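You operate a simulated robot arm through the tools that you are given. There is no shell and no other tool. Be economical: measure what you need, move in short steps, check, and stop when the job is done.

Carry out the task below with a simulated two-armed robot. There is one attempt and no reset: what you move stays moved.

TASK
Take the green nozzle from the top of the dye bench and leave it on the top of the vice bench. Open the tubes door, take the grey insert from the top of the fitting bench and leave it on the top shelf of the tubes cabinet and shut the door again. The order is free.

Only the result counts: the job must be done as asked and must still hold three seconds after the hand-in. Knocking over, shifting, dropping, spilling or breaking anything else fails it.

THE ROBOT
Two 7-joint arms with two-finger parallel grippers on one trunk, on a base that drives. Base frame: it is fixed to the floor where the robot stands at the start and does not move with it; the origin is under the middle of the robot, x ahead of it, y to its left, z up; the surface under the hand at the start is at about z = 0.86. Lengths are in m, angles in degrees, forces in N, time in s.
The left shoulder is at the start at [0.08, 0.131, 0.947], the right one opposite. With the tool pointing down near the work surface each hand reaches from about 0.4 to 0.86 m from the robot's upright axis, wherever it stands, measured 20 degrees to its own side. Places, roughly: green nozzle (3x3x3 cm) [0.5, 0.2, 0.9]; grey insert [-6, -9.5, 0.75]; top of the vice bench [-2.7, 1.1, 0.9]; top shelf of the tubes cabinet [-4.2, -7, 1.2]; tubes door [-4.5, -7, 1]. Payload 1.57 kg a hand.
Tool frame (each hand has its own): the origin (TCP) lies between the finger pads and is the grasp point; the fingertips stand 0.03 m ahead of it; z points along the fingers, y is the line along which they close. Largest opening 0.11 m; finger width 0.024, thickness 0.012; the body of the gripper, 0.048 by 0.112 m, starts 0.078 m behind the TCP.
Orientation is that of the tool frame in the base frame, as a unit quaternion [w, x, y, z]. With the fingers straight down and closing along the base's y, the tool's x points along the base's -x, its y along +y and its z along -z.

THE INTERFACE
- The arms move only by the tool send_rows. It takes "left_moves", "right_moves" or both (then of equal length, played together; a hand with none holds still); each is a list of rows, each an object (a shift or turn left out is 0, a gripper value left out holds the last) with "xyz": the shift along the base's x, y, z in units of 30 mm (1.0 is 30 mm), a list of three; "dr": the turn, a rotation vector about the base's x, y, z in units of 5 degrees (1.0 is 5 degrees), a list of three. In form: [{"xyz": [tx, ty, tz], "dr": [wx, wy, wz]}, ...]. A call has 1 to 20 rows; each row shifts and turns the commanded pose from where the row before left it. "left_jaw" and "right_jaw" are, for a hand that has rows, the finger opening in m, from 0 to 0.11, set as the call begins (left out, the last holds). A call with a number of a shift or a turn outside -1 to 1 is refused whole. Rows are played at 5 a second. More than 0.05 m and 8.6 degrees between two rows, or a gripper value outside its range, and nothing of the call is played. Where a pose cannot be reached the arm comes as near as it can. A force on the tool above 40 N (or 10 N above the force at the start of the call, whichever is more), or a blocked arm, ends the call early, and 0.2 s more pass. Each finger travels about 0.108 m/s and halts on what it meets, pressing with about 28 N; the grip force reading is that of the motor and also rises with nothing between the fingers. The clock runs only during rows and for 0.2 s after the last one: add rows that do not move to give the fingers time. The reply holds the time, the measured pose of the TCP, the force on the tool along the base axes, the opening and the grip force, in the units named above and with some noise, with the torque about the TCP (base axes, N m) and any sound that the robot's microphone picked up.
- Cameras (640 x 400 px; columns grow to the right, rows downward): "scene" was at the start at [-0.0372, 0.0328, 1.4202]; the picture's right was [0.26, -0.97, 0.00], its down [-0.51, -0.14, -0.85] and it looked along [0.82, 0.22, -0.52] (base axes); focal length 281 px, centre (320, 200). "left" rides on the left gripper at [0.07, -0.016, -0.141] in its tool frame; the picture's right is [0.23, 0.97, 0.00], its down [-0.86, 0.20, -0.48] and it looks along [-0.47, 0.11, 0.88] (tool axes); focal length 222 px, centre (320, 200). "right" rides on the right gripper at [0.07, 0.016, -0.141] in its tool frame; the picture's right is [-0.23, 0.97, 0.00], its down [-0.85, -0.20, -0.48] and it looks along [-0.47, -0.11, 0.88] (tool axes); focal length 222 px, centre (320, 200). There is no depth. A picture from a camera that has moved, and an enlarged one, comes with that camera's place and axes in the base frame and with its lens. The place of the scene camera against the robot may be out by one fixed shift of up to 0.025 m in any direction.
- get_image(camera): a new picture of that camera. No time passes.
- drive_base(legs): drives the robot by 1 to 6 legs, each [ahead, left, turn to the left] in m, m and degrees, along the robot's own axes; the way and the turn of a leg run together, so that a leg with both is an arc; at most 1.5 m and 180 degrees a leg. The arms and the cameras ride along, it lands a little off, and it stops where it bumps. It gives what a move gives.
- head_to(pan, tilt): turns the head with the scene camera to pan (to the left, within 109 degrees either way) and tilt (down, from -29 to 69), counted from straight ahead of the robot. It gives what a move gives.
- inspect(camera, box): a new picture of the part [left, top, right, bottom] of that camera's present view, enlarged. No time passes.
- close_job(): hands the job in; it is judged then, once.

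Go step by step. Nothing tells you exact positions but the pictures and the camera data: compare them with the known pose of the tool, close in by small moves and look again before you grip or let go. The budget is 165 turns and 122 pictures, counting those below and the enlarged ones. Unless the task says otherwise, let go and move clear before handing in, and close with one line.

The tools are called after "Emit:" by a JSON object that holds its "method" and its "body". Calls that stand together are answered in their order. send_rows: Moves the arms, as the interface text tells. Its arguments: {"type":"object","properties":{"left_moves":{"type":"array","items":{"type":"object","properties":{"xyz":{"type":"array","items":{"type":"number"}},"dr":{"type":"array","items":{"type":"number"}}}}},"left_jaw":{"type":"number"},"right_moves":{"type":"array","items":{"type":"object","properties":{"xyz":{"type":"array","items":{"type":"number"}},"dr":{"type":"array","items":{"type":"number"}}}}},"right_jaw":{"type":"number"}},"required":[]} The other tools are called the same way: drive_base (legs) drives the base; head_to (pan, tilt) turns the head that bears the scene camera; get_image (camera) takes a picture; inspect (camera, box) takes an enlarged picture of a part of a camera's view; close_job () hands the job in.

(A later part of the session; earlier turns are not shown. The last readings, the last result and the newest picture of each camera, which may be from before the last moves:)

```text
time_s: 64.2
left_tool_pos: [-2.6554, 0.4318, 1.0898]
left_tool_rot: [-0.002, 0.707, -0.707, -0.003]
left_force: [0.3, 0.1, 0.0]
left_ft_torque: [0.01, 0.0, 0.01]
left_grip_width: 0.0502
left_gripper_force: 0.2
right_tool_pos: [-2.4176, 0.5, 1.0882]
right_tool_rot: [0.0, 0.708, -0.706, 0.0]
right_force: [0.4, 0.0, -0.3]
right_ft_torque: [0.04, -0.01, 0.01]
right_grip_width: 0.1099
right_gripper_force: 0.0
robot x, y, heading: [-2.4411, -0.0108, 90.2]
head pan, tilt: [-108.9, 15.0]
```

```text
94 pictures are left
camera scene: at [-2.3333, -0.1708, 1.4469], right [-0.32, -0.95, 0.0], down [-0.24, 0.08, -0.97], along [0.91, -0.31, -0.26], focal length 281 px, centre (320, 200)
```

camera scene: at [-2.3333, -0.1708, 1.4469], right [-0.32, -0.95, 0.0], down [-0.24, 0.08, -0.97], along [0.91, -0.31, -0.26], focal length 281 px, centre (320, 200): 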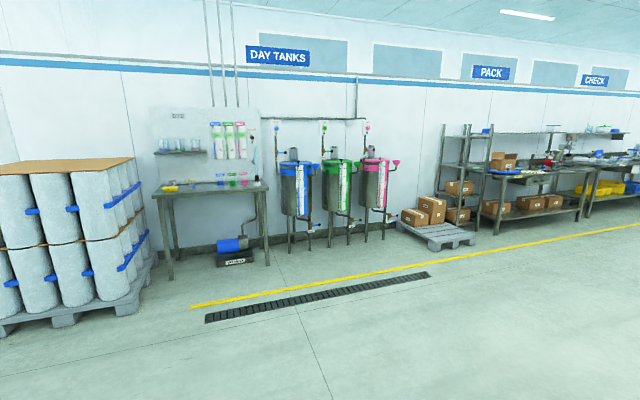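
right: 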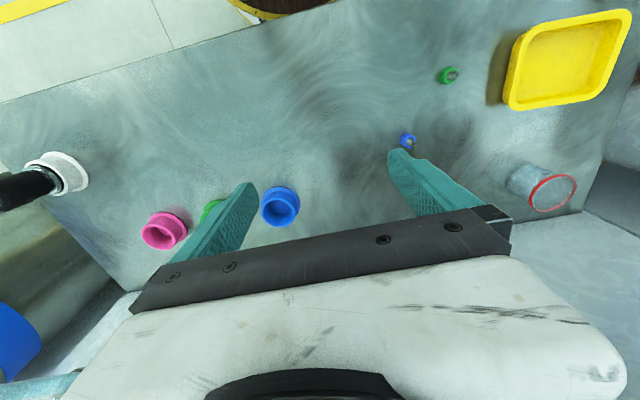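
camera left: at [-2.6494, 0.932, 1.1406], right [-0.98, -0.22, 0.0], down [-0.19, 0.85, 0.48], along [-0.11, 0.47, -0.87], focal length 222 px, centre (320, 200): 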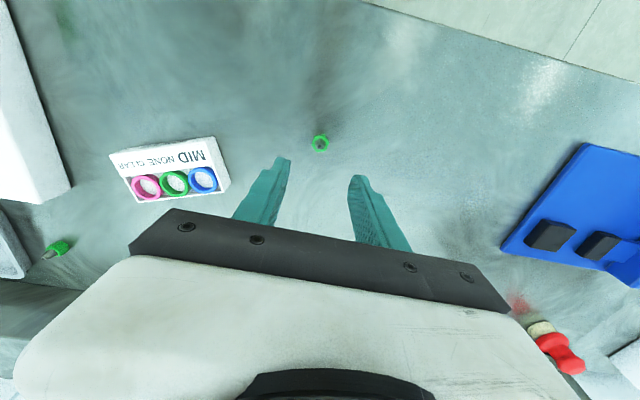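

The way west looks open, with the dosing bench ending near x = -3.26. I'll strafe past it, turn to face -y and look.

Emit:
{"method": "drive_base", "body": {"legs": [[0, 0.9, 0], [0, 0.8, 0], [0, 0, 90], [0, 0, 90]]}}

Emit:
{"method": "head_to", "body": {"pan": 0, "tilt": 15}}

Emit:
{"method": "get_image", "body": {"camera": "scene"}}

Emit:
{"method": "head_to", "body": {"pan": 50, "tilt": 20}}

Emit:
{"method": "get_image", "body": {"camera": "scene"}}

```text
time_s: 80.5
left_tool_pos: [-3.961, -0.474, 1.0911]
left_tool_rot: [0.003, 0.719, 0.695, -0.003]
left_force: [-0.6, 0.3, 0.7]
left_ft_torque: [0.02, -0.01, 0.02]
left_grip_width: 0.0503
left_gripper_force: 0.1
right_tool_pos: [-4.2014, -0.5346, 1.0889]
right_tool_rot: [0.001, 0.719, 0.695, 0.001]
right_force: [-0.6, -0.3, -0.6]
right_ft_torque: [-0.03, -0.04, 0.01]
right_grip_width: 0.1101
right_gripper_force: 0.0
robot x, y, heading: [-4.1592, -0.0253, -91.8]
head pan, tilt: [-108.9, 15.0]
```

```text
time_s: 82.4
left_tool_pos: [-3.9604, -0.473, 1.0921]
left_tool_rot: [0.003, 0.719, 0.695, -0.002]
left_force: [0.1, 0.0, 0.4]
left_ft_torque: [0.0, -0.01, -0.01]
left_grip_width: 0.0502
left_gripper_force: 0.0
right_tool_pos: [-4.2011, -0.5342, 1.0885]
right_tool_rot: [0.0, 0.719, 0.695, 0.001]
right_force: [0.3, 0.1, 0.0]
right_ft_torque: [0.02, 0.02, -0.01]
right_grip_width: 0.11
right_gripper_force: 0.0
robot x, y, heading: [-4.1652, -0.0275, -92.3]
head pan, tilt: [0.0, 15.0]
```

```text
93 pictures are left
camera scene: at [-4.1447, 0.0323, 1.4469], right [-1.0, 0.04, 0.0], down [0.01, 0.26, -0.97], along [-0.03, -0.97, -0.26], focal length 281 px, centre (320, 200)
```

scene: 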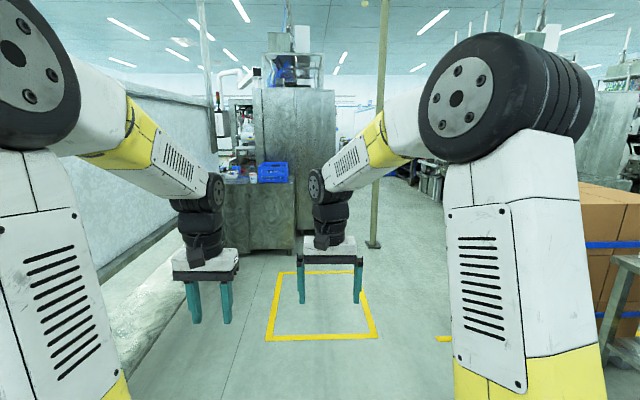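

```text
time_s: 83.6
left_tool_pos: [-3.96, -0.4742, 1.0906]
left_tool_rot: [0.003, 0.719, 0.695, -0.004]
left_force: [-0.8, -0.1, -0.3]
left_ft_torque: [0.01, 0.0, -0.04]
left_grip_width: 0.0502
left_gripper_force: 0.0
right_tool_pos: [-4.2013, -0.533, 1.0894]
right_tool_rot: [0.0, 0.72, 0.694, 0.0]
right_force: [-0.3, -0.2, -0.2]
right_ft_torque: [-0.01, -0.01, 0.01]
right_grip_width: 0.1099
right_gripper_force: 0.0
robot x, y, heading: [-4.1614, -0.0228, -92.0]
head pan, tilt: [50.0, 20.0]
```

```text
92 pictures are left
camera scene: at [-4.0722, 0.0633, 1.4388], right [-0.67, -0.74, 0.0], down [-0.25, 0.23, -0.94], along [0.7, -0.63, -0.34], focal length 281 px, centre (320, 200)
```

scene: 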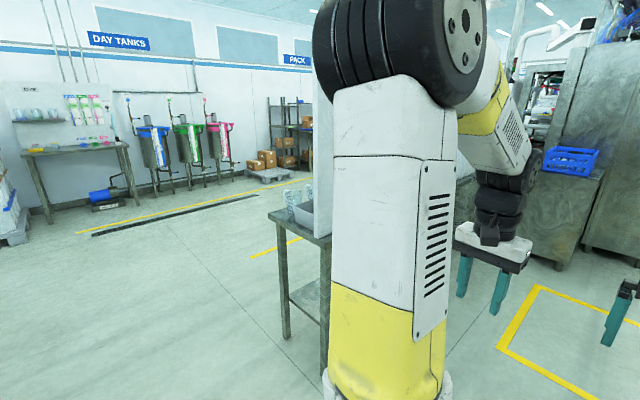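

Emit:
{"method": "head_to", "body": {"pan": -12, "tilt": 8}}

Emit:
{"method": "inspect", "body": {"camera": "scene", "box": [200, 60, 440, 210]}}

```text
time_s: 84.9
left_tool_pos: [-3.9604, -0.4739, 1.0911]
left_tool_rot: [0.002, 0.719, 0.695, -0.002]
left_force: [-1.0, 0.0, 0.2]
left_ft_torque: [-0.02, -0.03, 0.0]
left_grip_width: 0.0503
left_gripper_force: 0.1
right_tool_pos: [-4.2015, -0.5341, 1.0892]
right_tool_rot: [0.0, 0.72, 0.694, -0.001]
right_force: [0.1, -0.6, -0.3]
right_ft_torque: [0.02, 0.0, 0.01]
right_grip_width: 0.1098
right_gripper_force: 0.0
robot x, y, heading: [-4.1649, -0.025, -92.0]
head pan, tilt: [-12.0, 8.0]
```

```text
2.67 times, centred on (320, 135) of scene
camera zoom: at [-4.1637, 0.0358, 1.4583], right [-0.97, 0.24, 0.0], down [0.03, 0.14, -0.99], along [-0.24, -0.96, -0.14], focal length 750 px, centre (320, 373)
```

zoom: 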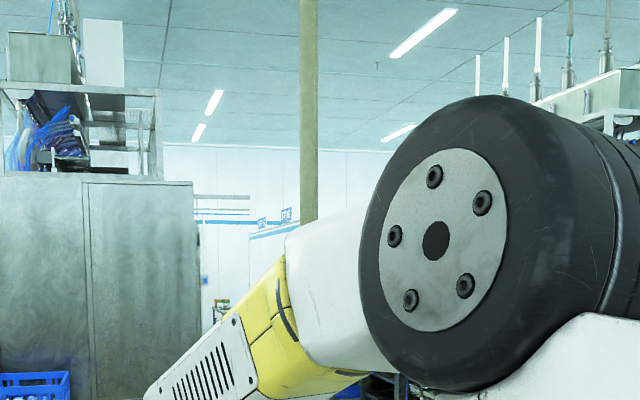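

Emit:
{"method": "drive_base", "body": {"legs": [[0, -0.3, 2], [1.3, 0, 0]]}}

Emit:
{"method": "head_to", "body": {"pan": -5, "tilt": 15}}

Emit:
{"method": "get_image", "body": {"camera": "scene"}}

Emit:
{"method": "head_to", "body": {"pan": -60, "tilt": 15}}

Emit:
{"method": "get_image", "body": {"camera": "scene"}}

```text
time_s: 93.1
left_tool_pos: [-4.2494, -1.766, 1.0903]
left_tool_rot: [0.002, 0.708, 0.706, -0.002]
left_force: [1.0, 0.6, 0.5]
left_ft_torque: [-0.03, 0.03, 0.02]
left_grip_width: 0.0502
left_gripper_force: 0.0
right_tool_pos: [-4.487, -1.8336, 1.0906]
right_tool_rot: [0.0, 0.707, 0.707, 0.0]
right_force: [0.0, 0.3, -0.3]
right_ft_torque: [-0.02, -0.05, 0.05]
right_grip_width: 0.1102
right_gripper_force: 0.0
robot x, y, heading: [-4.4655, -1.325, -90.0]
head pan, tilt: [-12.0, 8.0]
```

```text
time_s: 93.8
left_tool_pos: [-4.2482, -1.7645, 1.091]
left_tool_rot: [0.002, 0.708, 0.707, -0.002]
left_force: [0.4, 0.1, 0.6]
left_ft_torque: [-0.02, -0.03, -0.03]
left_grip_width: 0.05
left_gripper_force: 0.1
right_tool_pos: [-4.487, -1.8342, 1.0885]
right_tool_rot: [0.0, 0.708, 0.706, 0.0]
right_force: [0.0, -0.1, 0.1]
right_ft_torque: [0.02, -0.02, 0.05]
right_grip_width: 0.1098
right_gripper_force: 0.1
robot x, y, heading: [-4.4667, -1.323, -90.2]
head pan, tilt: [-5.0, 15.0]
```

```text
90 pictures are left
camera scene: at [-4.4571, -1.2665, 1.447], right [-1.0, 0.09, 0.0], down [0.02, 0.26, -0.97], along [-0.09, -0.96, -0.26], focal length 281 px, centre (320, 200)
```

scene: 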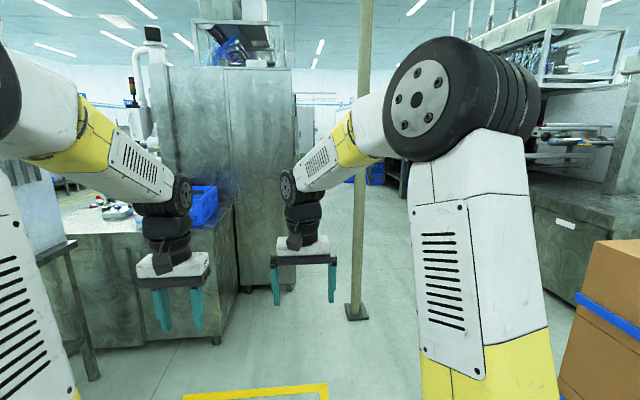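

```text
time_s: 95.0
left_tool_pos: [-4.2484, -1.7656, 1.0921]
left_tool_rot: [0.003, 0.708, 0.706, -0.003]
left_force: [0.3, 0.0, 0.5]
left_ft_torque: [0.01, -0.01, -0.04]
left_grip_width: 0.0501
left_gripper_force: 0.1
right_tool_pos: [-4.4867, -1.8346, 1.0872]
right_tool_rot: [0.0, 0.707, 0.707, 0.0]
right_force: [0.5, -0.1, -1.1]
right_ft_torque: [-0.01, 0.0, -0.03]
right_grip_width: 0.1097
right_gripper_force: 0.0
robot x, y, heading: [-4.4692, -1.3226, -90.0]
head pan, tilt: [-60.0, 15.0]
```

```text
89 pictures are left
camera scene: at [-4.5297, -1.2201, 1.4469], right [-0.5, 0.87, 0.0], down [0.22, 0.13, -0.97], along [-0.84, -0.48, -0.26], focal length 281 px, centre (320, 200)
```

scene: 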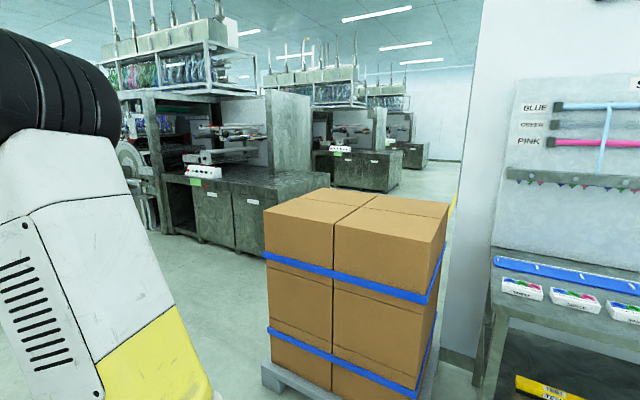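

The way south runs between the pole at [-4.93, -3.1] and the boxes, whose corner is near [-5.45, -2.2]. I'll line up with that gap and measure it.

Emit:
{"method": "drive_base", "body": {"legs": [[0.55, 0.15, 0], [0, 0, -60]]}}

Emit:
{"method": "head_to", "body": {"pan": 0, "tilt": 25}}

Emit:
{"method": "get_image", "body": {"camera": "scene"}}

Emit:
{"method": "get_image", "body": {"camera": "right"}}

```text
time_s: 100.9
left_tool_pos: [-4.6034, -2.2697, 1.0901]
left_tool_rot: [0.001, 0.969, 0.245, -0.003]
left_force: [-0.2, -0.5, -1.7]
left_ft_torque: [0.03, 0.01, 0.02]
left_grip_width: 0.0501
left_gripper_force: 0.1
right_tool_pos: [-4.7781, -2.0928, 1.0886]
right_tool_rot: [0.0, 0.969, 0.246, 0.0]
right_force: [0.5, 0.0, 0.2]
right_ft_torque: [0.05, -0.01, 0.0]
right_grip_width: 0.11
right_gripper_force: 0.0
robot x, y, heading: [-4.3187, -1.8643, -151.4]
head pan, tilt: [-60.0, 15.0]
```

```text
time_s: 102.2
left_tool_pos: [-4.6047, -2.2697, 1.0903]
left_tool_rot: [0.0, 0.969, 0.247, -0.003]
left_force: [-0.5, -1.5, -0.7]
left_ft_torque: [0.01, -0.01, -0.03]
left_grip_width: 0.0502
left_gripper_force: 0.0
right_tool_pos: [-4.7788, -2.092, 1.0895]
right_tool_rot: [0.0, 0.969, 0.247, 0.0]
right_force: [-1.2, 0.1, -0.5]
right_ft_torque: [-0.05, 0.0, 0.0]
right_grip_width: 0.1101
right_gripper_force: 0.0
robot x, y, heading: [-4.3183, -1.8653, -151.5]
head pan, tilt: [0.0, 25.0]
```

```text
88 pictures are left
camera scene: at [-4.2612, -1.835, 1.4307], right [-0.48, 0.88, 0.0], down [0.37, 0.2, -0.91], along [-0.8, -0.43, -0.42], focal length 281 px, centre (320, 200)
```

scene: 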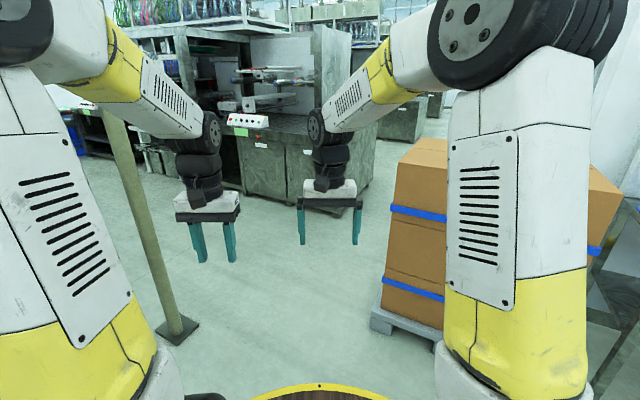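

```text
87 pictures are left
camera right: at [-4.7109, -2.0734, 1.2318], right [0.27, -0.96, 0.0], down [-0.85, -0.23, 0.48], along [-0.46, -0.13, -0.88], focal length 222 px, centre (320, 200)
```

right: 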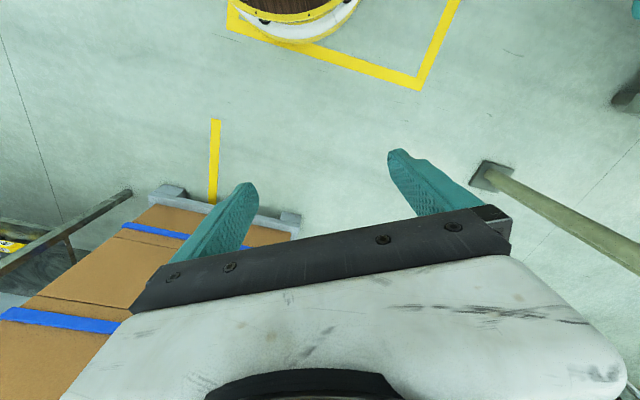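

The gap measures about 1.07 m, centred at [-5.2, -2.62]. I'll pass through at right angles to it.

Emit:
{"method": "drive_base", "body": {"legs": [[0.23, 0.28, -2.5], [0.9, 0, 0], [0.8, 0, 0], [0, 0, 64]]}}

Emit:
{"method": "head_to", "body": {"pan": 0, "tilt": 12}}

Emit:
{"method": "get_image", "body": {"camera": "scene"}}

```text
time_s: 111.5
left_tool_pos: [-5.9974, -3.2429, 1.0906]
left_tool_rot: [0.002, 0.974, 0.226, -0.002]
left_force: [-0.3, -0.5, 0.2]
left_ft_torque: [0.01, -0.04, 0.06]
left_grip_width: 0.0504
left_gripper_force: 0.0
right_tool_pos: [-6.1552, -3.0579, 1.088]
right_tool_rot: [-0.003, 0.973, 0.229, 0.011]
right_force: [4.6, 1.0, 1.5]
right_ft_torque: [-0.15, 0.77, -0.05]
right_grip_width: 0.1098
right_gripper_force: 0.0
robot x, y, heading: [-5.6961, -2.8508, -153.8]
head pan, tilt: [0.0, 25.0]
stopped in leg 3: the force on the tool passed its limit at 136 N (the readings are from after the stop); the commanded pose is now the measured one
```

```text
time_s: 112.2
left_tool_pos: [-5.9987, -3.243, 1.0908]
left_tool_rot: [0.0, 0.974, 0.227, -0.002]
left_force: [-0.2, 1.0, 0.2]
left_ft_torque: [0.0, 0.01, -0.02]
left_grip_width: 0.0502
left_gripper_force: 0.1
right_tool_pos: [-6.1557, -3.0589, 1.0882]
right_tool_rot: [-0.003, 0.973, 0.229, 0.009]
right_force: [8.3, -0.1, 2.6]
right_ft_torque: [-0.03, 1.1, 0.09]
right_grip_width: 0.11
right_gripper_force: 0.0
robot x, y, heading: [-5.6985, -2.8508, -153.9]
head pan, tilt: [0.0, 12.0]
```

```text
86 pictures are left
camera scene: at [-5.6393, -2.8223, 1.4517], right [-0.44, 0.9, 0.0], down [0.19, 0.09, -0.98], along [-0.88, -0.43, -0.21], focal length 281 px, centre (320, 200)
```

scene: 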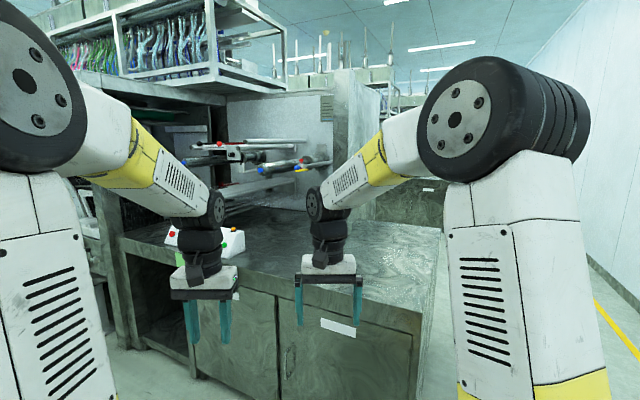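

The right hand touched the edge of the machine table, which stands nearer than I reckoned. I'll back off and check that nothing moved.

Emit:
{"method": "drive_base", "body": {"legs": [[-0.2, 0, 0]]}}

Emit:
{"method": "get_image", "body": {"camera": "right"}}

Emit:
{"method": "head_to", "body": {"pan": 45, "tilt": 20}}

Emit:
{"method": "get_image", "body": {"camera": "scene"}}

```text
time_s: 113.8
left_tool_pos: [-5.8234, -3.1565, 1.0913]
left_tool_rot: [0.002, 0.974, 0.227, -0.002]
left_force: [-0.3, -0.6, 0.2]
left_ft_torque: [0.0, 0.0, 0.0]
left_grip_width: 0.0503
left_gripper_force: 0.1
right_tool_pos: [-5.9807, -2.9708, 1.087]
right_tool_rot: [-0.004, 0.974, 0.228, 0.011]
right_force: [0.5, -0.9, -0.5]
right_ft_torque: [0.03, -0.05, -0.03]
right_grip_width: 0.1102
right_gripper_force: 0.1
robot x, y, heading: [-5.5194, -2.7661, -154.0]
head pan, tilt: [0.0, 12.0]
```

```text
85 pictures are left
camera right: at [-5.9148, -2.9562, 1.2325], right [0.23, -0.97, -0.01], down [-0.86, -0.21, 0.46], along [-0.45, -0.1, -0.89], focal length 222 px, centre (320, 200)
```

right: 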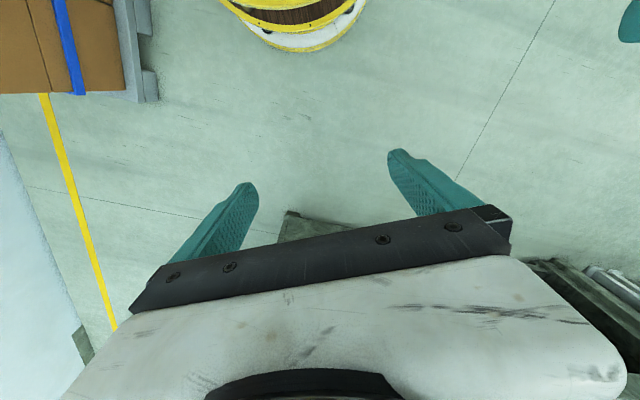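

```text
time_s: 114.9
left_tool_pos: [-5.8228, -3.156, 1.091]
left_tool_rot: [0.002, 0.974, 0.226, -0.002]
left_force: [-1.1, -0.1, -0.3]
left_ft_torque: [0.02, 0.01, 0.01]
left_grip_width: 0.05
left_gripper_force: 0.0
right_tool_pos: [-5.98, -2.9712, 1.0884]
right_tool_rot: [-0.003, 0.973, 0.229, 0.012]
right_force: [0.2, -0.2, -0.1]
right_ft_torque: [0.02, 0.01, 0.0]
right_grip_width: 0.1102
right_gripper_force: 0.1
robot x, y, heading: [-5.5196, -2.7618, -153.9]
head pan, tilt: [45.0, 20.0]
```

```text
84 pictures are left
camera scene: at [-5.4103, -2.7827, 1.4388], right [-0.95, 0.32, 0.0], down [0.11, 0.32, -0.94], along [-0.3, -0.89, -0.34], focal length 281 px, centre (320, 200)
```

scene: 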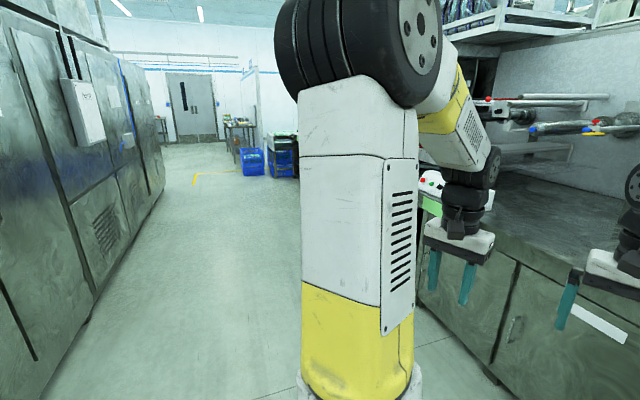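

Nothing was displaced. The aisle south runs from x = -4.42 (cabinet fronts) to about -6.2, with the tubes door further along on the left. I'll turn to face -y and drive down.

Emit:
{"method": "drive_base", "body": {"legs": [[0, 0, 64], [1.0, 0, 0], [1.0, 0.1, 0]]}}

Emit:
{"method": "head_to", "body": {"pan": 25, "tilt": 12}}

Emit:
{"method": "get_image", "body": {"camera": "scene"}}

```text
time_s: 127.8
left_tool_pos: [-5.1551, -5.2183, 1.0903]
left_tool_rot: [0.003, 0.699, 0.715, -0.001]
left_force: [-1.2, -0.8, -0.2]
left_ft_torque: [0.04, -0.02, 0.0]
left_grip_width: 0.0501
left_gripper_force: 0.0
right_tool_pos: [-5.3904, -5.2828, 1.0879]
right_tool_rot: [-0.009, 0.698, 0.716, 0.008]
right_force: [-1.1, 0.6, 0.3]
right_ft_torque: [0.0, 0.01, 0.0]
right_grip_width: 0.1102
right_gripper_force: 0.1
robot x, y, heading: [-5.3853, -4.78, -88.5]
head pan, tilt: [45.0, 20.0]
```

```text
time_s: 128.6
left_tool_pos: [-5.1555, -5.2179, 1.0909]
left_tool_rot: [0.003, 0.699, 0.715, -0.002]
left_force: [-0.6, 0.1, -0.3]
left_ft_torque: [-0.01, 0.03, 0.0]
left_grip_width: 0.0503
left_gripper_force: 0.0
right_tool_pos: [-5.3906, -5.2821, 1.088]
right_tool_rot: [-0.008, 0.697, 0.717, 0.007]
right_force: [0.2, 0.7, -0.5]
right_ft_torque: [0.02, -0.01, 0.02]
right_grip_width: 0.1099
right_gripper_force: 0.0
robot x, y, heading: [-5.3888, -4.7786, -88.8]
head pan, tilt: [25.0, 12.0]
```

```text
83 pictures are left
camera scene: at [-5.3291, -4.7144, 1.4518], right [-0.9, -0.44, 0.0], down [-0.09, 0.19, -0.98], along [0.43, -0.88, -0.21], focal length 281 px, centre (320, 200)
```

scene: 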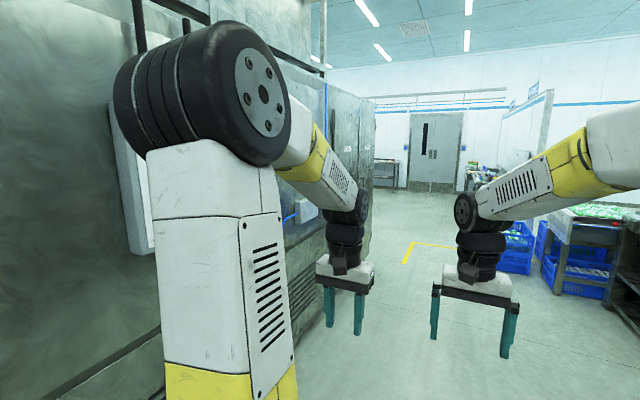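

Emit:
{"method": "drive_base", "body": {"legs": [[1.0, -0.1, -1.3]]}}

Emit:
{"method": "head_to", "body": {"pan": 60, "tilt": 10}}

Emit:
{"method": "get_image", "body": {"camera": "scene"}}

Emit:
{"method": "head_to", "body": {"pan": 5, "tilt": 12}}

Emit:
{"method": "get_image", "body": {"camera": "scene"}}

```text
time_s: 133.8
left_tool_pos: [-5.2826, -6.231, 1.0914]
left_tool_rot: [0.003, 0.718, 0.696, -0.002]
left_force: [-0.9, 0.6, -0.2]
left_ft_torque: [0.02, -0.02, 0.01]
left_grip_width: 0.05
left_gripper_force: 0.1
right_tool_pos: [-5.5202, -6.2833, 1.0868]
right_tool_rot: [-0.009, 0.717, 0.697, 0.008]
right_force: [-0.1, -0.1, 0.5]
right_ft_torque: [0.0, 0.01, -0.01]
right_grip_width: 0.1102
right_gripper_force: 0.0
robot x, y, heading: [-5.4837, -5.7807, -91.6]
head pan, tilt: [25.0, 12.0]
```

```text
time_s: 134.9
left_tool_pos: [-5.2829, -6.2309, 1.0923]
left_tool_rot: [0.003, 0.718, 0.696, -0.002]
left_force: [0.6, 0.1, 0.0]
left_ft_torque: [0.0, -0.02, 0.0]
left_grip_width: 0.0501
left_gripper_force: 0.1
right_tool_pos: [-5.5188, -6.2843, 1.0884]
right_tool_rot: [-0.009, 0.716, 0.698, 0.007]
right_force: [0.9, 0.1, 0.5]
right_ft_torque: [-0.01, -0.03, -0.04]
right_grip_width: 0.1101
right_gripper_force: 0.0
robot x, y, heading: [-5.4866, -5.7807, -92.0]
head pan, tilt: [60.0, 10.0]
```

```text
82 pictures are left
camera scene: at [-5.3866, -5.6821, 1.455], right [-0.53, -0.85, 0.0], down [-0.15, 0.09, -0.98], along [0.84, -0.52, -0.17], focal length 281 px, centre (320, 200)
```

scene: 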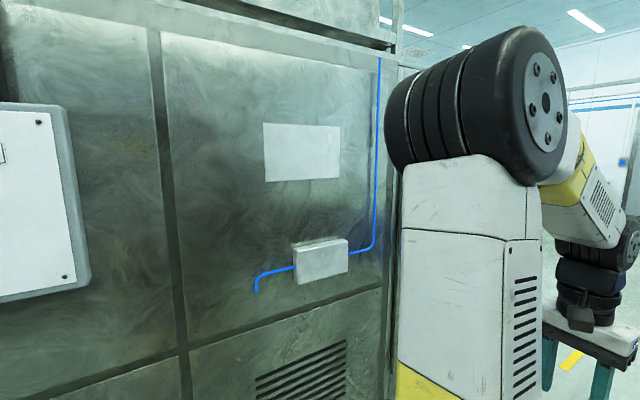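

```text
time_s: 136.1
left_tool_pos: [-5.283, -6.2316, 1.0907]
left_tool_rot: [0.002, 0.719, 0.695, -0.002]
left_force: [-0.3, 0.0, 0.2]
left_ft_torque: [0.04, -0.05, 0.01]
left_grip_width: 0.05
left_gripper_force: 0.1
right_tool_pos: [-5.5201, -6.2842, 1.0866]
right_tool_rot: [-0.008, 0.717, 0.697, 0.007]
right_force: [-0.6, -0.4, 0.5]
right_ft_torque: [0.04, 0.0, 0.01]
right_grip_width: 0.1099
right_gripper_force: 0.0
robot x, y, heading: [-5.4858, -5.7854, -92.0]
head pan, tilt: [5.0, 12.0]
```

```text
81 pictures are left
camera scene: at [-5.4603, -5.7262, 1.4518], right [-1.0, -0.06, 0.0], down [-0.01, 0.21, -0.98], along [0.06, -0.98, -0.21], focal length 281 px, centre (320, 200)
```

scene: 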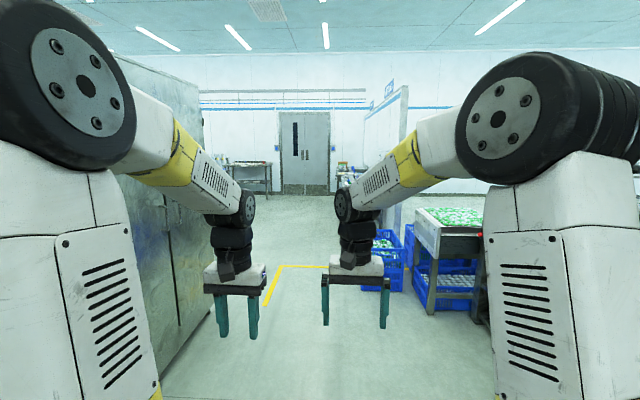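

The tubes cabinet should be the last one on the left, at about y = -6.6 to -7.8. I'll drive to y = -7 and turn to face it.

Emit:
{"method": "drive_base", "body": {"legs": [[1.2, 0, 0], [0, 0, 92]]}}

Emit:
{"method": "head_to", "body": {"pan": 0, "tilt": 15}}

Emit:
{"method": "get_image", "body": {"camera": "scene"}}

```text
time_s: 146.2
left_tool_pos: [-5.077, -6.7514, 1.0901]
left_tool_rot: [0.003, -0.025, 1.0, 0.001]
left_force: [0.3, 0.0, 0.4]
left_ft_torque: [-0.04, -0.03, 0.01]
left_grip_width: 0.05
left_gripper_force: 0.1
right_tool_pos: [-5.0069, -6.9821, 1.0875]
right_tool_rot: [-0.011, -0.029, 1.0, -0.001]
right_force: [-0.5, 0.6, -0.6]
right_ft_torque: [0.0, 0.03, -0.01]
right_grip_width: 0.1099
right_gripper_force: 0.0
robot x, y, heading: [-5.509, -6.9879, 3.0]
head pan, tilt: [5.0, 12.0]
```

```text
time_s: 146.8
left_tool_pos: [-5.0773, -6.7504, 1.0905]
left_tool_rot: [0.002, -0.025, 1.0, 0.001]
left_force: [-0.3, -0.2, -0.8]
left_ft_torque: [0.02, -0.02, 0.0]
left_grip_width: 0.0502
left_gripper_force: 0.0
right_tool_pos: [-5.0078, -6.984, 1.0879]
right_tool_rot: [-0.011, -0.029, 1.0, -0.001]
right_force: [-0.1, -0.1, -0.2]
right_ft_torque: [0.04, -0.03, 0.04]
right_grip_width: 0.11
right_gripper_force: 0.0
robot x, y, heading: [-5.5088, -6.9892, 2.9]
head pan, tilt: [0.0, 15.0]
```

```text
80 pictures are left
camera scene: at [-5.5396, -6.9827, 1.4469], right [0.05, -1.0, 0.0], down [-0.26, -0.01, -0.97], along [0.96, 0.05, -0.26], focal length 281 px, centre (320, 200)
```

scene: 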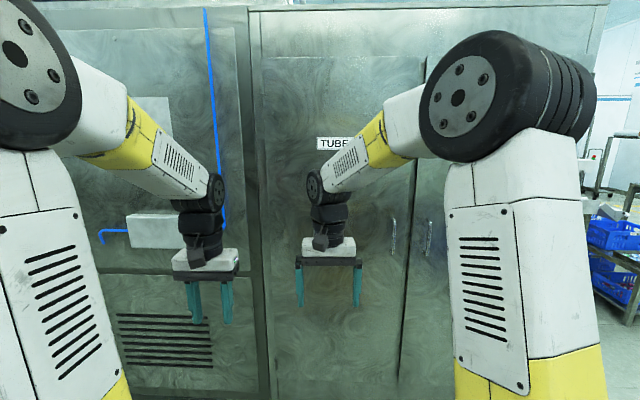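

The TUBES door is the left leaf: hinge near y = -6.7 and a vertical handle near [-4.47, -7.22, 1.02]. I'll zoom in on the handle.

Emit:
{"method": "inspect", "body": {"camera": "scene", "box": [340, 170, 480, 270]}}

Emit:
{"method": "get_image", "body": {"camera": "right"}}

```text
4.00 times, centred on (410, 220) of scene
camera zoom: at [-5.5396, -6.9827, 1.4469], right [0.05, -1.0, 0.0], down [-0.26, -0.01, -0.97], along [0.96, 0.05, -0.26], focal length 1125 px, centre (-40, 120)
```

zoom: 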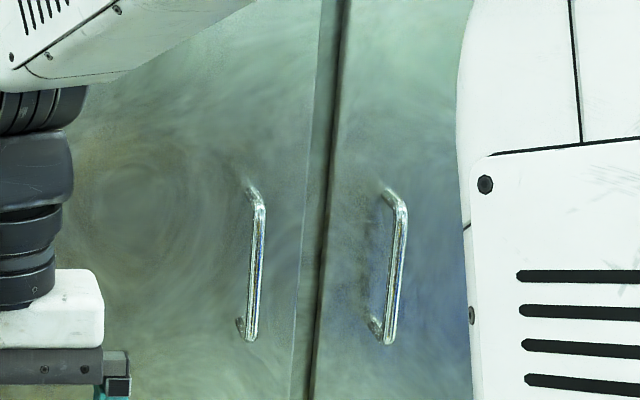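

```text
78 pictures are left
camera right: at [-5.0756, -6.9694, 1.2325], right [0.17, 0.98, -0.01], down [0.88, -0.15, 0.46], along [0.45, -0.09, -0.89], focal length 222 px, centre (320, 200)
```

right: 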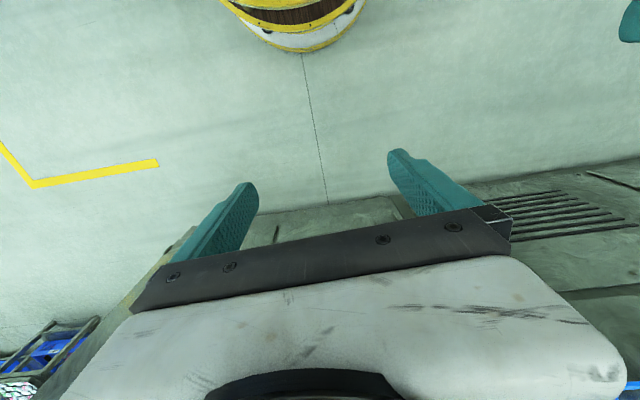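

The bar is at about [-4.5, -7.217], z from 0.94 to 1.08. I'll turn the right hand to point forward at handle height and move the left hand aside.

Emit:
{"method": "send_rows", "body": {"right_moves": [{"xyz": [0.37, -0.43, -0.14], "dr": [0, -1, 0]}, {"xyz": [0.37, -0.43, -0.14], "dr": [0, -1, 0]}, {"xyz": [0.37, -0.43, -0.14], "dr": [0, -1, 0]}, {"xyz": [0.37, -0.43, -0.14], "dr": [0, -1, 0]}, {"xyz": [0.37, -0.43, -0.14], "dr": [0, -1, 0]}, {"xyz": [0.37, -0.43, -0.14], "dr": [0, -1, 0]}, {"xyz": [0.37, -0.43, -0.14], "dr": [0, -1, 0]}, {"xyz": [0.37, -0.43, -0.14], "dr": [0, -1, 0]}, {"xyz": [0.37, -0.43, -0.14], "dr": [0, -1, 0]}, {"xyz": [0.37, -0.43, -0.14], "dr": [0, -1, 0]}, {"xyz": [0.37, -0.43, -0.14], "dr": [0, -1, 0]}, {"xyz": [0.37, -0.43, -0.14], "dr": [0, -1, 0]}, {"xyz": [0.37, -0.43, -0.14], "dr": [0, -1, 0]}, {"xyz": [0.37, -0.43, -0.14], "dr": [0, -1, 0]}, {"xyz": [0.37, -0.43, -0.14], "dr": [0, -1, 0]}, {"xyz": [0.37, -0.43, -0.14], "dr": [0, -1, 0]}, {"xyz": [0.37, -0.43, -0.14], "dr": [0, -1, 0]}, {"xyz": [0.37, -0.43, -0.14], "dr": [0, -1, 0]}, {}], "left_moves": [{"xyz": [-0.18, 0.46, 0.1]}, {"xyz": [-0.18, 0.46, 0.1]}, {"xyz": [-0.18, 0.46, 0.1]}, {"xyz": [-0.18, 0.46, 0.1]}, {"xyz": [-0.18, 0.46, 0.1]}, {"xyz": [-0.18, 0.46, 0.1]}, {"xyz": [-0.18, 0.46, 0.1]}, {"xyz": [-0.18, 0.46, 0.1]}, {"xyz": [-0.18, 0.46, 0.1]}, {"xyz": [-0.18, 0.46, 0.1]}, {"xyz": [-0.18, 0.46, 0.1]}, {"xyz": [-0.18, 0.46, 0.1]}, {"xyz": [-0.18, 0.46, 0.1]}, {"xyz": [-0.18, 0.46, 0.1]}, {"xyz": [-0.18, 0.46, 0.1]}, {"xyz": [-0.18, 0.46, 0.1]}, {"xyz": [-0.18, 0.46, 0.1]}, {"xyz": [-0.18, 0.46, 0.1]}, {}], "right_jaw": 0.08}}

Emit:
{"method": "get_image", "body": {"camera": "right"}}

Emit:
{"method": "get_image", "body": {"camera": "scene"}}

```text
time_s: 150.8
left_tool_pos: [-5.1759, -6.5015, 1.1453]
left_tool_rot: [0.002, -0.025, 1.0, 0.001]
left_force: [-0.1, -0.1, 0.6]
left_ft_torque: [-0.01, -0.02, 0.0]
left_grip_width: 0.0498
left_gripper_force: 0.0
right_tool_pos: [-4.8452, -7.1683, 1.0215]
right_tool_rot: [0.588, -0.023, 0.808, -0.024]
right_force: [1.1, 0.8, -0.4]
right_ft_torque: [0.01, 0.01, 0.01]
right_grip_width: 0.0799
right_gripper_force: 0.1
right hand out of reach, approached as far as the arm can: row 9, 10, 16, 17, 18
robot x, y, heading: [-5.5077, -6.9872, 2.9]
head pan, tilt: [0.0, 15.0]
```

```text
77 pictures are left
camera right: at [-5.0022, -7.1558, 0.9987], right [0.06, 0.99, 0.15], down [-0.19, -0.14, 0.97], along [0.98, -0.09, 0.18], focal length 222 px, centre (320, 200)
```

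right: 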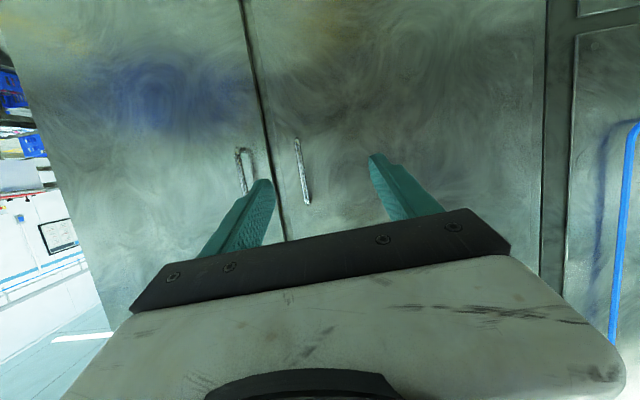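

```text
76 pictures are left
camera scene: at [-5.5397, -6.9828, 1.4469], right [0.05, -1.0, 0.0], down [-0.26, -0.01, -0.97], along [0.96, 0.05, -0.26], focal length 281 px, centre (320, 200)
```

scene: 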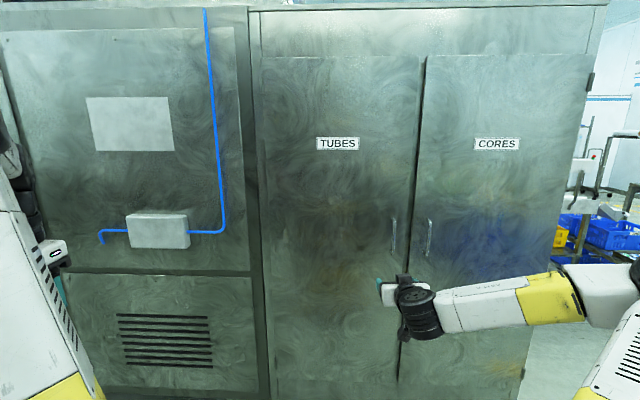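

The handle is confirmed near [-4.49, -7.225, 1.016]. The hand is still pitched 18° down, so I'll level it while moving forward.

Emit:
{"method": "send_rows", "body": {"right_moves": [{"xyz": [0.7, -0.4, 0], "dr": [0, -0.9, 0]}, {"xyz": [0.7, -0.4, 0], "dr": [0, -0.9, 0]}, {"xyz": [0.7, -0.4, 0], "dr": [0, -0.9, 0]}, {"xyz": [0.7, -0.4, 0], "dr": [0, -0.9, 0]}, {}]}}

Emit:
{"method": "get_image", "body": {"camera": "right"}}

```text
time_s: 152.0
left_tool_pos: [-5.1755, -6.5032, 1.1451]
left_tool_rot: [0.002, -0.025, 1.0, 0.001]
left_force: [-0.1, 1.0, 0.0]
left_ft_torque: [0.05, -0.02, 0.02]
left_grip_width: 0.0502
left_gripper_force: 0.0
right_tool_pos: [-4.7729, -7.2732, 1.0825]
right_tool_rot: [0.703, -0.026, 0.711, -0.019]
right_force: [-0.4, -0.8, 1.0]
right_ft_torque: [0.01, -0.02, 0.03]
right_grip_width: 0.08
right_gripper_force: 0.0
right hand out of reach, approached as far as the arm can: row 1, 2, 3, 4
robot x, y, heading: [-5.5079, -6.9848, 2.9]
head pan, tilt: [0.0, 15.0]
```

```text
75 pictures are left
camera right: at [-4.918, -7.2624, 1.0158], right [-0.01, 0.99, 0.16], down [-0.47, -0.15, 0.87], along [0.88, -0.07, 0.46], focal length 222 px, centre (320, 200)
```

right: 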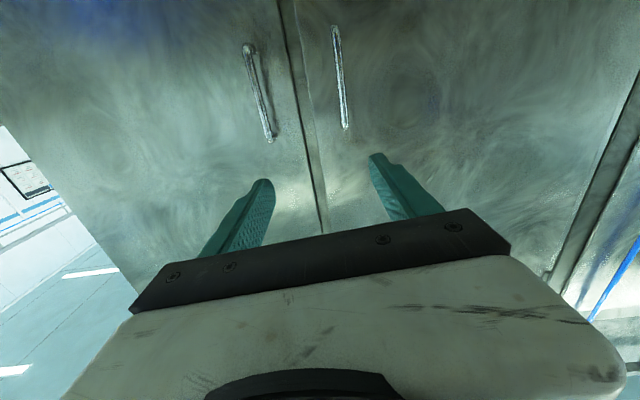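

Emit:
{"method": "send_rows", "body": {"right_moves": [{"xyz": [0.6, 0.1, 0]}, {"xyz": [0.6, 0.1, 0]}, {"xyz": [0.6, 0.1, 0]}, {}]}}

```text
time_s: 153.0
left_tool_pos: [-5.1763, -6.5031, 1.1452]
left_tool_rot: [0.002, -0.025, 1.0, 0.001]
left_force: [-0.4, -1.5, 0.0]
left_ft_torque: [0.03, 0.03, -0.02]
left_grip_width: 0.0499
left_gripper_force: 0.0
right_tool_pos: [-4.7191, -7.2769, 1.0917]
right_tool_rot: [0.705, -0.023, 0.708, -0.023]
right_force: [-0.1, -0.1, -0.3]
right_ft_torque: [-0.05, 0.01, 0.0]
right_grip_width: 0.0802
right_gripper_force: 0.1
right hand out of reach, approached as far as the arm can: row 1, 2, 3
robot x, y, heading: [-5.5126, -6.9886, 3.0]
head pan, tilt: [0.0, 15.0]
```

The wrist limits a level hand here. I'll keep a pitch of about 17° down, which still suits a vertical bar, and shift the base left a little.

Emit:
{"method": "drive_base", "body": {"legs": [[0, 0.12, -3]]}}

Emit:
{"method": "send_rows", "body": {"right_moves": [{"dr": [0, 0.9, 0]}, {"dr": [0, 0.9, 0]}, {"dr": [0, 0.9, 0]}, {"dr": [0, 0.9, 0]}, {}]}}

Emit:
{"method": "get_image", "body": {"camera": "right"}}

Emit:
{"method": "get_image", "body": {"camera": "scene"}}

```text
time_s: 154.3
left_tool_pos: [-5.1522, -6.3986, 1.1449]
left_tool_rot: [0.003, 0.002, 1.0, 0.001]
left_force: [-0.7, -0.1, -0.3]
left_ft_torque: [0.01, -0.01, -0.01]
left_grip_width: 0.05
left_gripper_force: 0.1
right_tool_pos: [-4.7388, -7.1971, 1.0926]
right_tool_rot: [0.704, -0.004, 0.709, -0.043]
right_force: [-0.5, 0.4, -0.6]
right_ft_torque: [-0.02, -0.02, 0.03]
right_grip_width: 0.0801
right_gripper_force: 0.1
robot x, y, heading: [-5.5097, -6.8713, -0.3]
head pan, tilt: [0.0, 15.0]
```

```text
time_s: 155.5
left_tool_pos: [-5.1531, -6.3988, 1.1439]
left_tool_rot: [0.002, 0.001, 1.0, 0.0]
left_force: [0.9, 0.0, -0.3]
left_ft_torque: [0.01, 0.04, 0.04]
left_grip_width: 0.0503
left_gripper_force: 0.0
right_tool_pos: [-4.7399, -7.1971, 1.092]
right_tool_rot: [0.584, -0.011, 0.811, -0.041]
right_force: [-0.4, 0.0, 0.1]
right_ft_torque: [0.01, 0.02, 0.0]
right_grip_width: 0.0798
right_gripper_force: 0.0
robot x, y, heading: [-5.511, -6.8686, -0.1]
head pan, tilt: [0.0, 15.0]
```

```text
74 pictures are left
camera right: at [-4.8964, -7.1779, 1.071], right [0.1, 0.99, 0.14], down [-0.19, -0.12, 0.98], along [0.98, -0.13, 0.17], focal length 222 px, centre (320, 200)
```

right: 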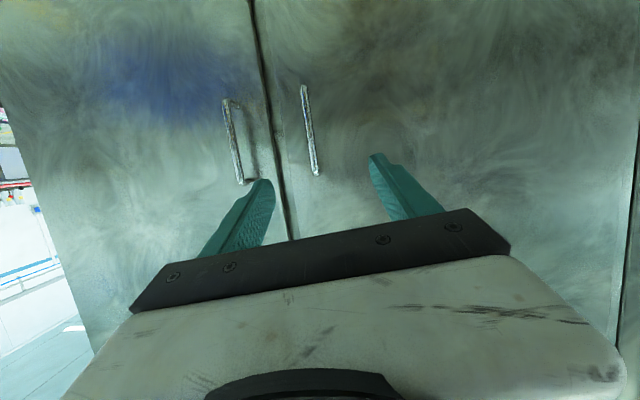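

```text
73 pictures are left
camera scene: at [-5.5426, -6.8588, 1.4469], right [0.0, -1.0, 0.0], down [-0.26, 0.0, -0.97], along [0.97, 0.0, -0.26], focal length 281 px, centre (320, 200)
```

scene: 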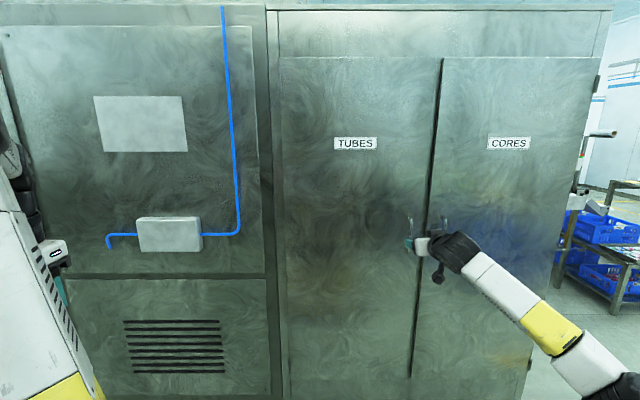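

The bar is at about [-4.50, -7.222, 1.015]. I'll move to about 8 cm short of it and check.

Emit:
{"method": "send_rows", "body": {"right_moves": [{"xyz": [0.85, -0.13, -0.4]}, {"xyz": [0.85, -0.13, -0.4]}, {"xyz": [0.85, -0.13, -0.4]}, {"xyz": [0.85, -0.13, -0.4]}, {"xyz": [0.85, -0.13, -0.4]}, {"xyz": [0.85, -0.13, -0.4]}, {}]}}

Emit:
{"method": "get_image", "body": {"camera": "right"}}

Emit:
{"method": "inspect", "body": {"camera": "scene", "box": [360, 190, 480, 265]}}

```text
time_s: 157.1
left_tool_pos: [-5.1528, -6.3994, 1.1437]
left_tool_rot: [0.003, 0.002, 1.0, 0.001]
left_force: [0.1, 0.4, -0.2]
left_ft_torque: [-0.06, 0.02, 0.0]
left_grip_width: 0.05
left_gripper_force: 0.1
right_tool_pos: [-4.5868, -7.2206, 1.0219]
right_tool_rot: [0.585, -0.01, 0.81, -0.042]
right_force: [-0.3, 0.2, -0.1]
right_ft_torque: [-0.04, 0.02, 0.0]
right_grip_width: 0.0798
right_gripper_force: 0.2
robot x, y, heading: [-5.5108, -6.8694, -0.2]
head pan, tilt: [0.0, 15.0]
```

```text
72 pictures are left
camera right: at [-4.7439, -7.2011, 1.0001], right [0.1, 0.99, 0.14], down [-0.19, -0.12, 0.97], along [0.98, -0.12, 0.17], focal length 222 px, centre (320, 200)
```

right: 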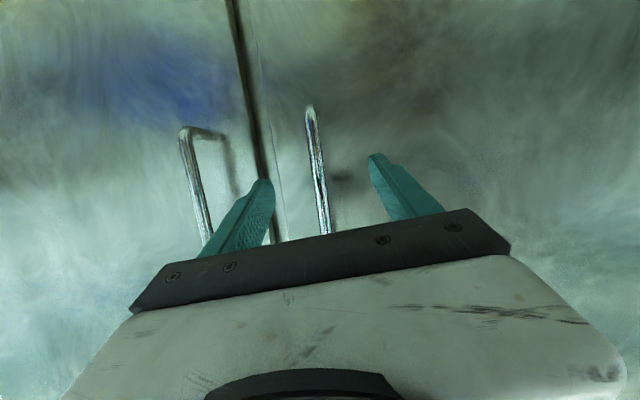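

```text
5.33 times, centred on (420, 228) of scene
camera zoom: at [-5.5426, -6.8588, 1.4469], right [0.0, -1.0, 0.0], down [-0.26, 0.0, -0.97], along [0.97, 0.0, -0.26], focal length 1500 px, centre (-213, 53)
```

zoom: 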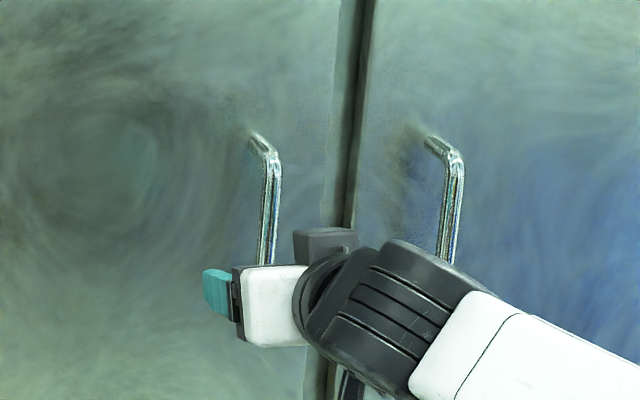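

The bar is lined up between the fingers. I'll advance about 8.5 cm and close on it.

Emit:
{"method": "send_rows", "body": {"right_moves": [{"xyz": [0.7, -0.05, 0]}, {"xyz": [0.7, -0.05, 0]}, {"xyz": [0.7, -0.05, 0]}, {"xyz": [0.7, -0.05, 0]}, {}]}}

Emit:
{"method": "get_image", "body": {"camera": "right"}}

```text
time_s: 158.1
left_tool_pos: [-5.1526, -6.3996, 1.1446]
left_tool_rot: [0.003, 0.004, 1.0, 0.001]
left_force: [0.2, 0.2, 0.5]
left_ft_torque: [0.04, -0.01, -0.03]
left_grip_width: 0.05
left_gripper_force: 0.1
right_tool_pos: [-4.5118, -7.2272, 1.022]
right_tool_rot: [0.583, -0.012, 0.812, -0.041]
right_force: [-33.0, 4.8, 7.0]
right_ft_torque: [0.02, -0.19, 1.68]
right_grip_width: 0.0829
right_gripper_force: 1.2
robot x, y, heading: [-5.5133, -6.8628, -0.5]
head pan, tilt: [0.0, 15.0]
stopped in row 4 (right hand): the force on the tool passed its limit at 100 N (the readings are from after the stop); the commanded pose is now the measured one
```

```text
70 pictures are left
camera right: at [-4.6684, -7.2079, 1.0002], right [0.1, 0.99, 0.14], down [-0.19, -0.12, 0.98], along [0.98, -0.12, 0.17], focal length 222 px, centre (320, 200)
```

right: 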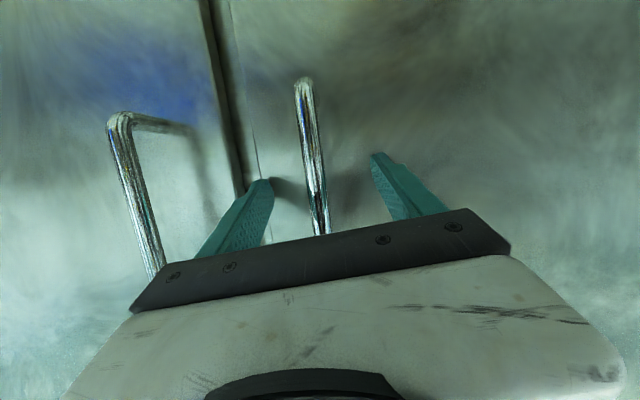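

The tips touched the door face, and the bar is between the fingers. I'll back off 8 mm and close.

Emit:
{"method": "send_rows", "body": {"right_moves": [{"xyz": [-0.3, 0, 0]}, {}]}}

Emit:
{"method": "send_rows", "body": {"right_moves": [{}, {}, {}, {}, {}], "right_jaw": 0.0}}

Emit:
{"method": "get_image", "body": {"camera": "right"}}

```text
time_s: 158.7
left_tool_pos: [-5.1517, -6.3987, 1.1455]
left_tool_rot: [0.003, 0.002, 1.0, 0.001]
left_force: [-1.1, -0.2, -0.4]
left_ft_torque: [-0.01, -0.01, -0.02]
left_grip_width: 0.0501
left_gripper_force: 0.1
right_tool_pos: [-4.5179, -7.2266, 1.0191]
right_tool_rot: [0.582, -0.011, 0.812, -0.041]
right_force: [0.5, 0.7, -0.3]
right_ft_torque: [0.02, -0.01, 0.02]
right_grip_width: 0.0797
right_gripper_force: 0.0
robot x, y, heading: [-5.5132, -6.8684, -0.0]
head pan, tilt: [0.0, 15.0]
```

```text
time_s: 159.9
left_tool_pos: [-5.1523, -6.4001, 1.1456]
left_tool_rot: [0.002, 0.003, 1.0, 0.001]
left_force: [0.2, -0.2, 0.3]
left_ft_torque: [-0.02, -0.04, -0.01]
left_grip_width: 0.0498
left_gripper_force: 0.1
right_tool_pos: [-4.5181, -7.2282, 1.0184]
right_tool_rot: [0.581, -0.012, 0.813, -0.041]
right_force: [0.5, 0.2, -0.3]
right_ft_torque: [0.88, -0.08, -0.01]
right_grip_width: 0.0157
right_gripper_force: 31.6
robot x, y, heading: [-5.5152, -6.8663, -0.3]
head pan, tilt: [0.0, 15.0]
```

```text
69 pictures are left
camera right: at [-4.675, -7.2081, 0.9981], right [0.1, 0.99, 0.14], down [-0.18, -0.12, 0.98], along [0.98, -0.13, 0.17], focal length 222 px, centre (320, 200)
```

right: 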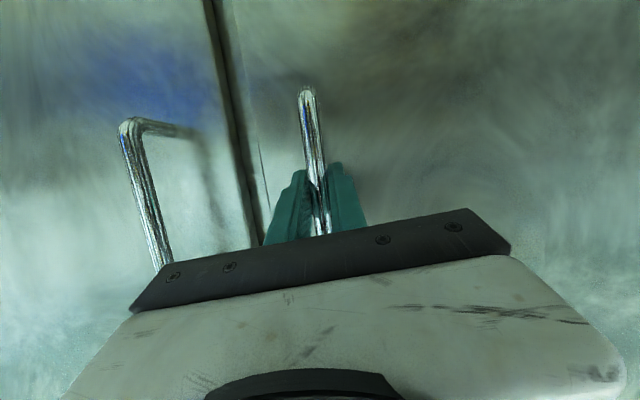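

The bar is gripped at 16 mm. I'll pull the door open along an arc about the hinge near [-4.48, -6.70].

Emit:
{"method": "send_rows", "body": {"right_moves": [{"xyz": [-0.765, 0.09, 0], "dr": [0, 0, -0.2]}, {"xyz": [-0.765, 0.09, 0], "dr": [0, 0, -0.2]}, {"xyz": [-0.753, 0.158, 0], "dr": [0, 0, -0.2]}, {"xyz": [-0.753, 0.158, 0], "dr": [0, 0, -0.2]}, {"xyz": [-0.737, 0.222, 0], "dr": [0, 0, -0.2]}, {"xyz": [-0.737, 0.222, 0], "dr": [0, 0, -0.2]}, {}]}}

Emit:
{"method": "get_image", "body": {"camera": "scene"}}

```text
time_s: 161.5
left_tool_pos: [-5.1511, -6.3986, 1.1439]
left_tool_rot: [0.003, 0.003, 1.0, 0.0]
left_force: [0.6, -1.1, -0.1]
left_ft_torque: [-0.01, 0.01, -0.04]
left_grip_width: 0.0498
left_gripper_force: 0.1
right_tool_pos: [-4.6544, -7.1945, 1.0181]
right_tool_rot: [0.579, 0.029, 0.812, -0.069]
right_force: [6.7, 18.9, -4.9]
right_ft_torque: [0.86, 0.03, 0.02]
right_grip_width: 0.0154
right_gripper_force: 31.8
robot x, y, heading: [-5.5123, -6.8643, -0.4]
head pan, tilt: [0.0, 15.0]
```

```text
68 pictures are left
camera scene: at [-5.5421, -6.8578, 1.4469], right [0.0, -1.0, 0.0], down [-0.26, 0.0, -0.97], along [0.97, 0.0, -0.26], focal length 281 px, centre (320, 200)
```

scene: 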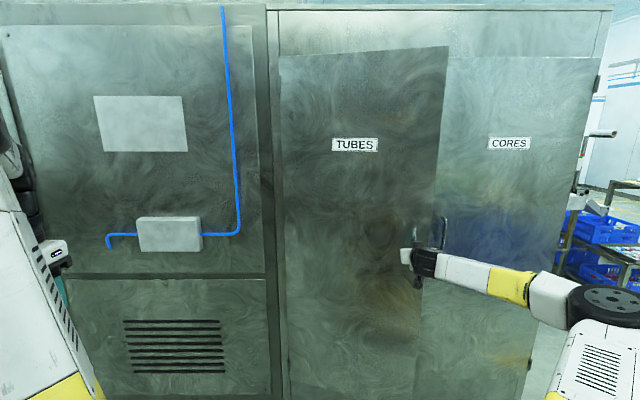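

The door is opening smoothly. I'll continue along the arc.

Emit:
{"method": "send_rows", "body": {"right_moves": [{"xyz": [-0.715, 0.33, 0], "dr": [0, 0, -0.2]}, {"xyz": [-0.715, 0.33, 0], "dr": [0, 0, -0.2]}, {"xyz": [-0.687, 0.39, 0], "dr": [0, 0, -0.2]}, {"xyz": [-0.687, 0.39, 0], "dr": [0, 0, -0.2]}, {"xyz": [-0.653, 0.45, 0], "dr": [0, 0, -0.2]}, {"xyz": [-0.653, 0.45, 0], "dr": [0, 0, -0.2]}, {}]}}

Emit:
{"method": "get_image", "body": {"camera": "scene"}}

```text
time_s: 163.1
left_tool_pos: [-5.1507, -6.3976, 1.1436]
left_tool_rot: [0.002, 0.002, 1.0, 0.0]
left_force: [0.1, -0.2, -1.1]
left_ft_torque: [0.0, -0.01, 0.02]
left_grip_width: 0.0501
left_gripper_force: 0.1
right_tool_pos: [-4.7753, -7.1257, 1.0189]
right_tool_rot: [0.575, 0.07, 0.809, -0.098]
right_force: [19.9, 26.4, 1.6]
right_ft_torque: [0.84, -0.21, -0.06]
right_grip_width: 0.0157
right_gripper_force: 31.4
robot x, y, heading: [-5.5116, -6.8696, -0.2]
head pan, tilt: [0.0, 15.0]
```

```text
67 pictures are left
camera scene: at [-5.5418, -6.8575, 1.4469], right [0.0, -1.0, 0.0], down [-0.26, 0.0, -0.97], along [0.97, 0.0, -0.26], focal length 281 px, centre (320, 200)
```

scene: 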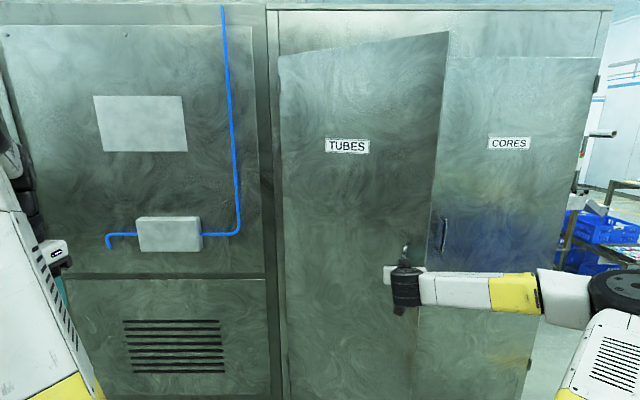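

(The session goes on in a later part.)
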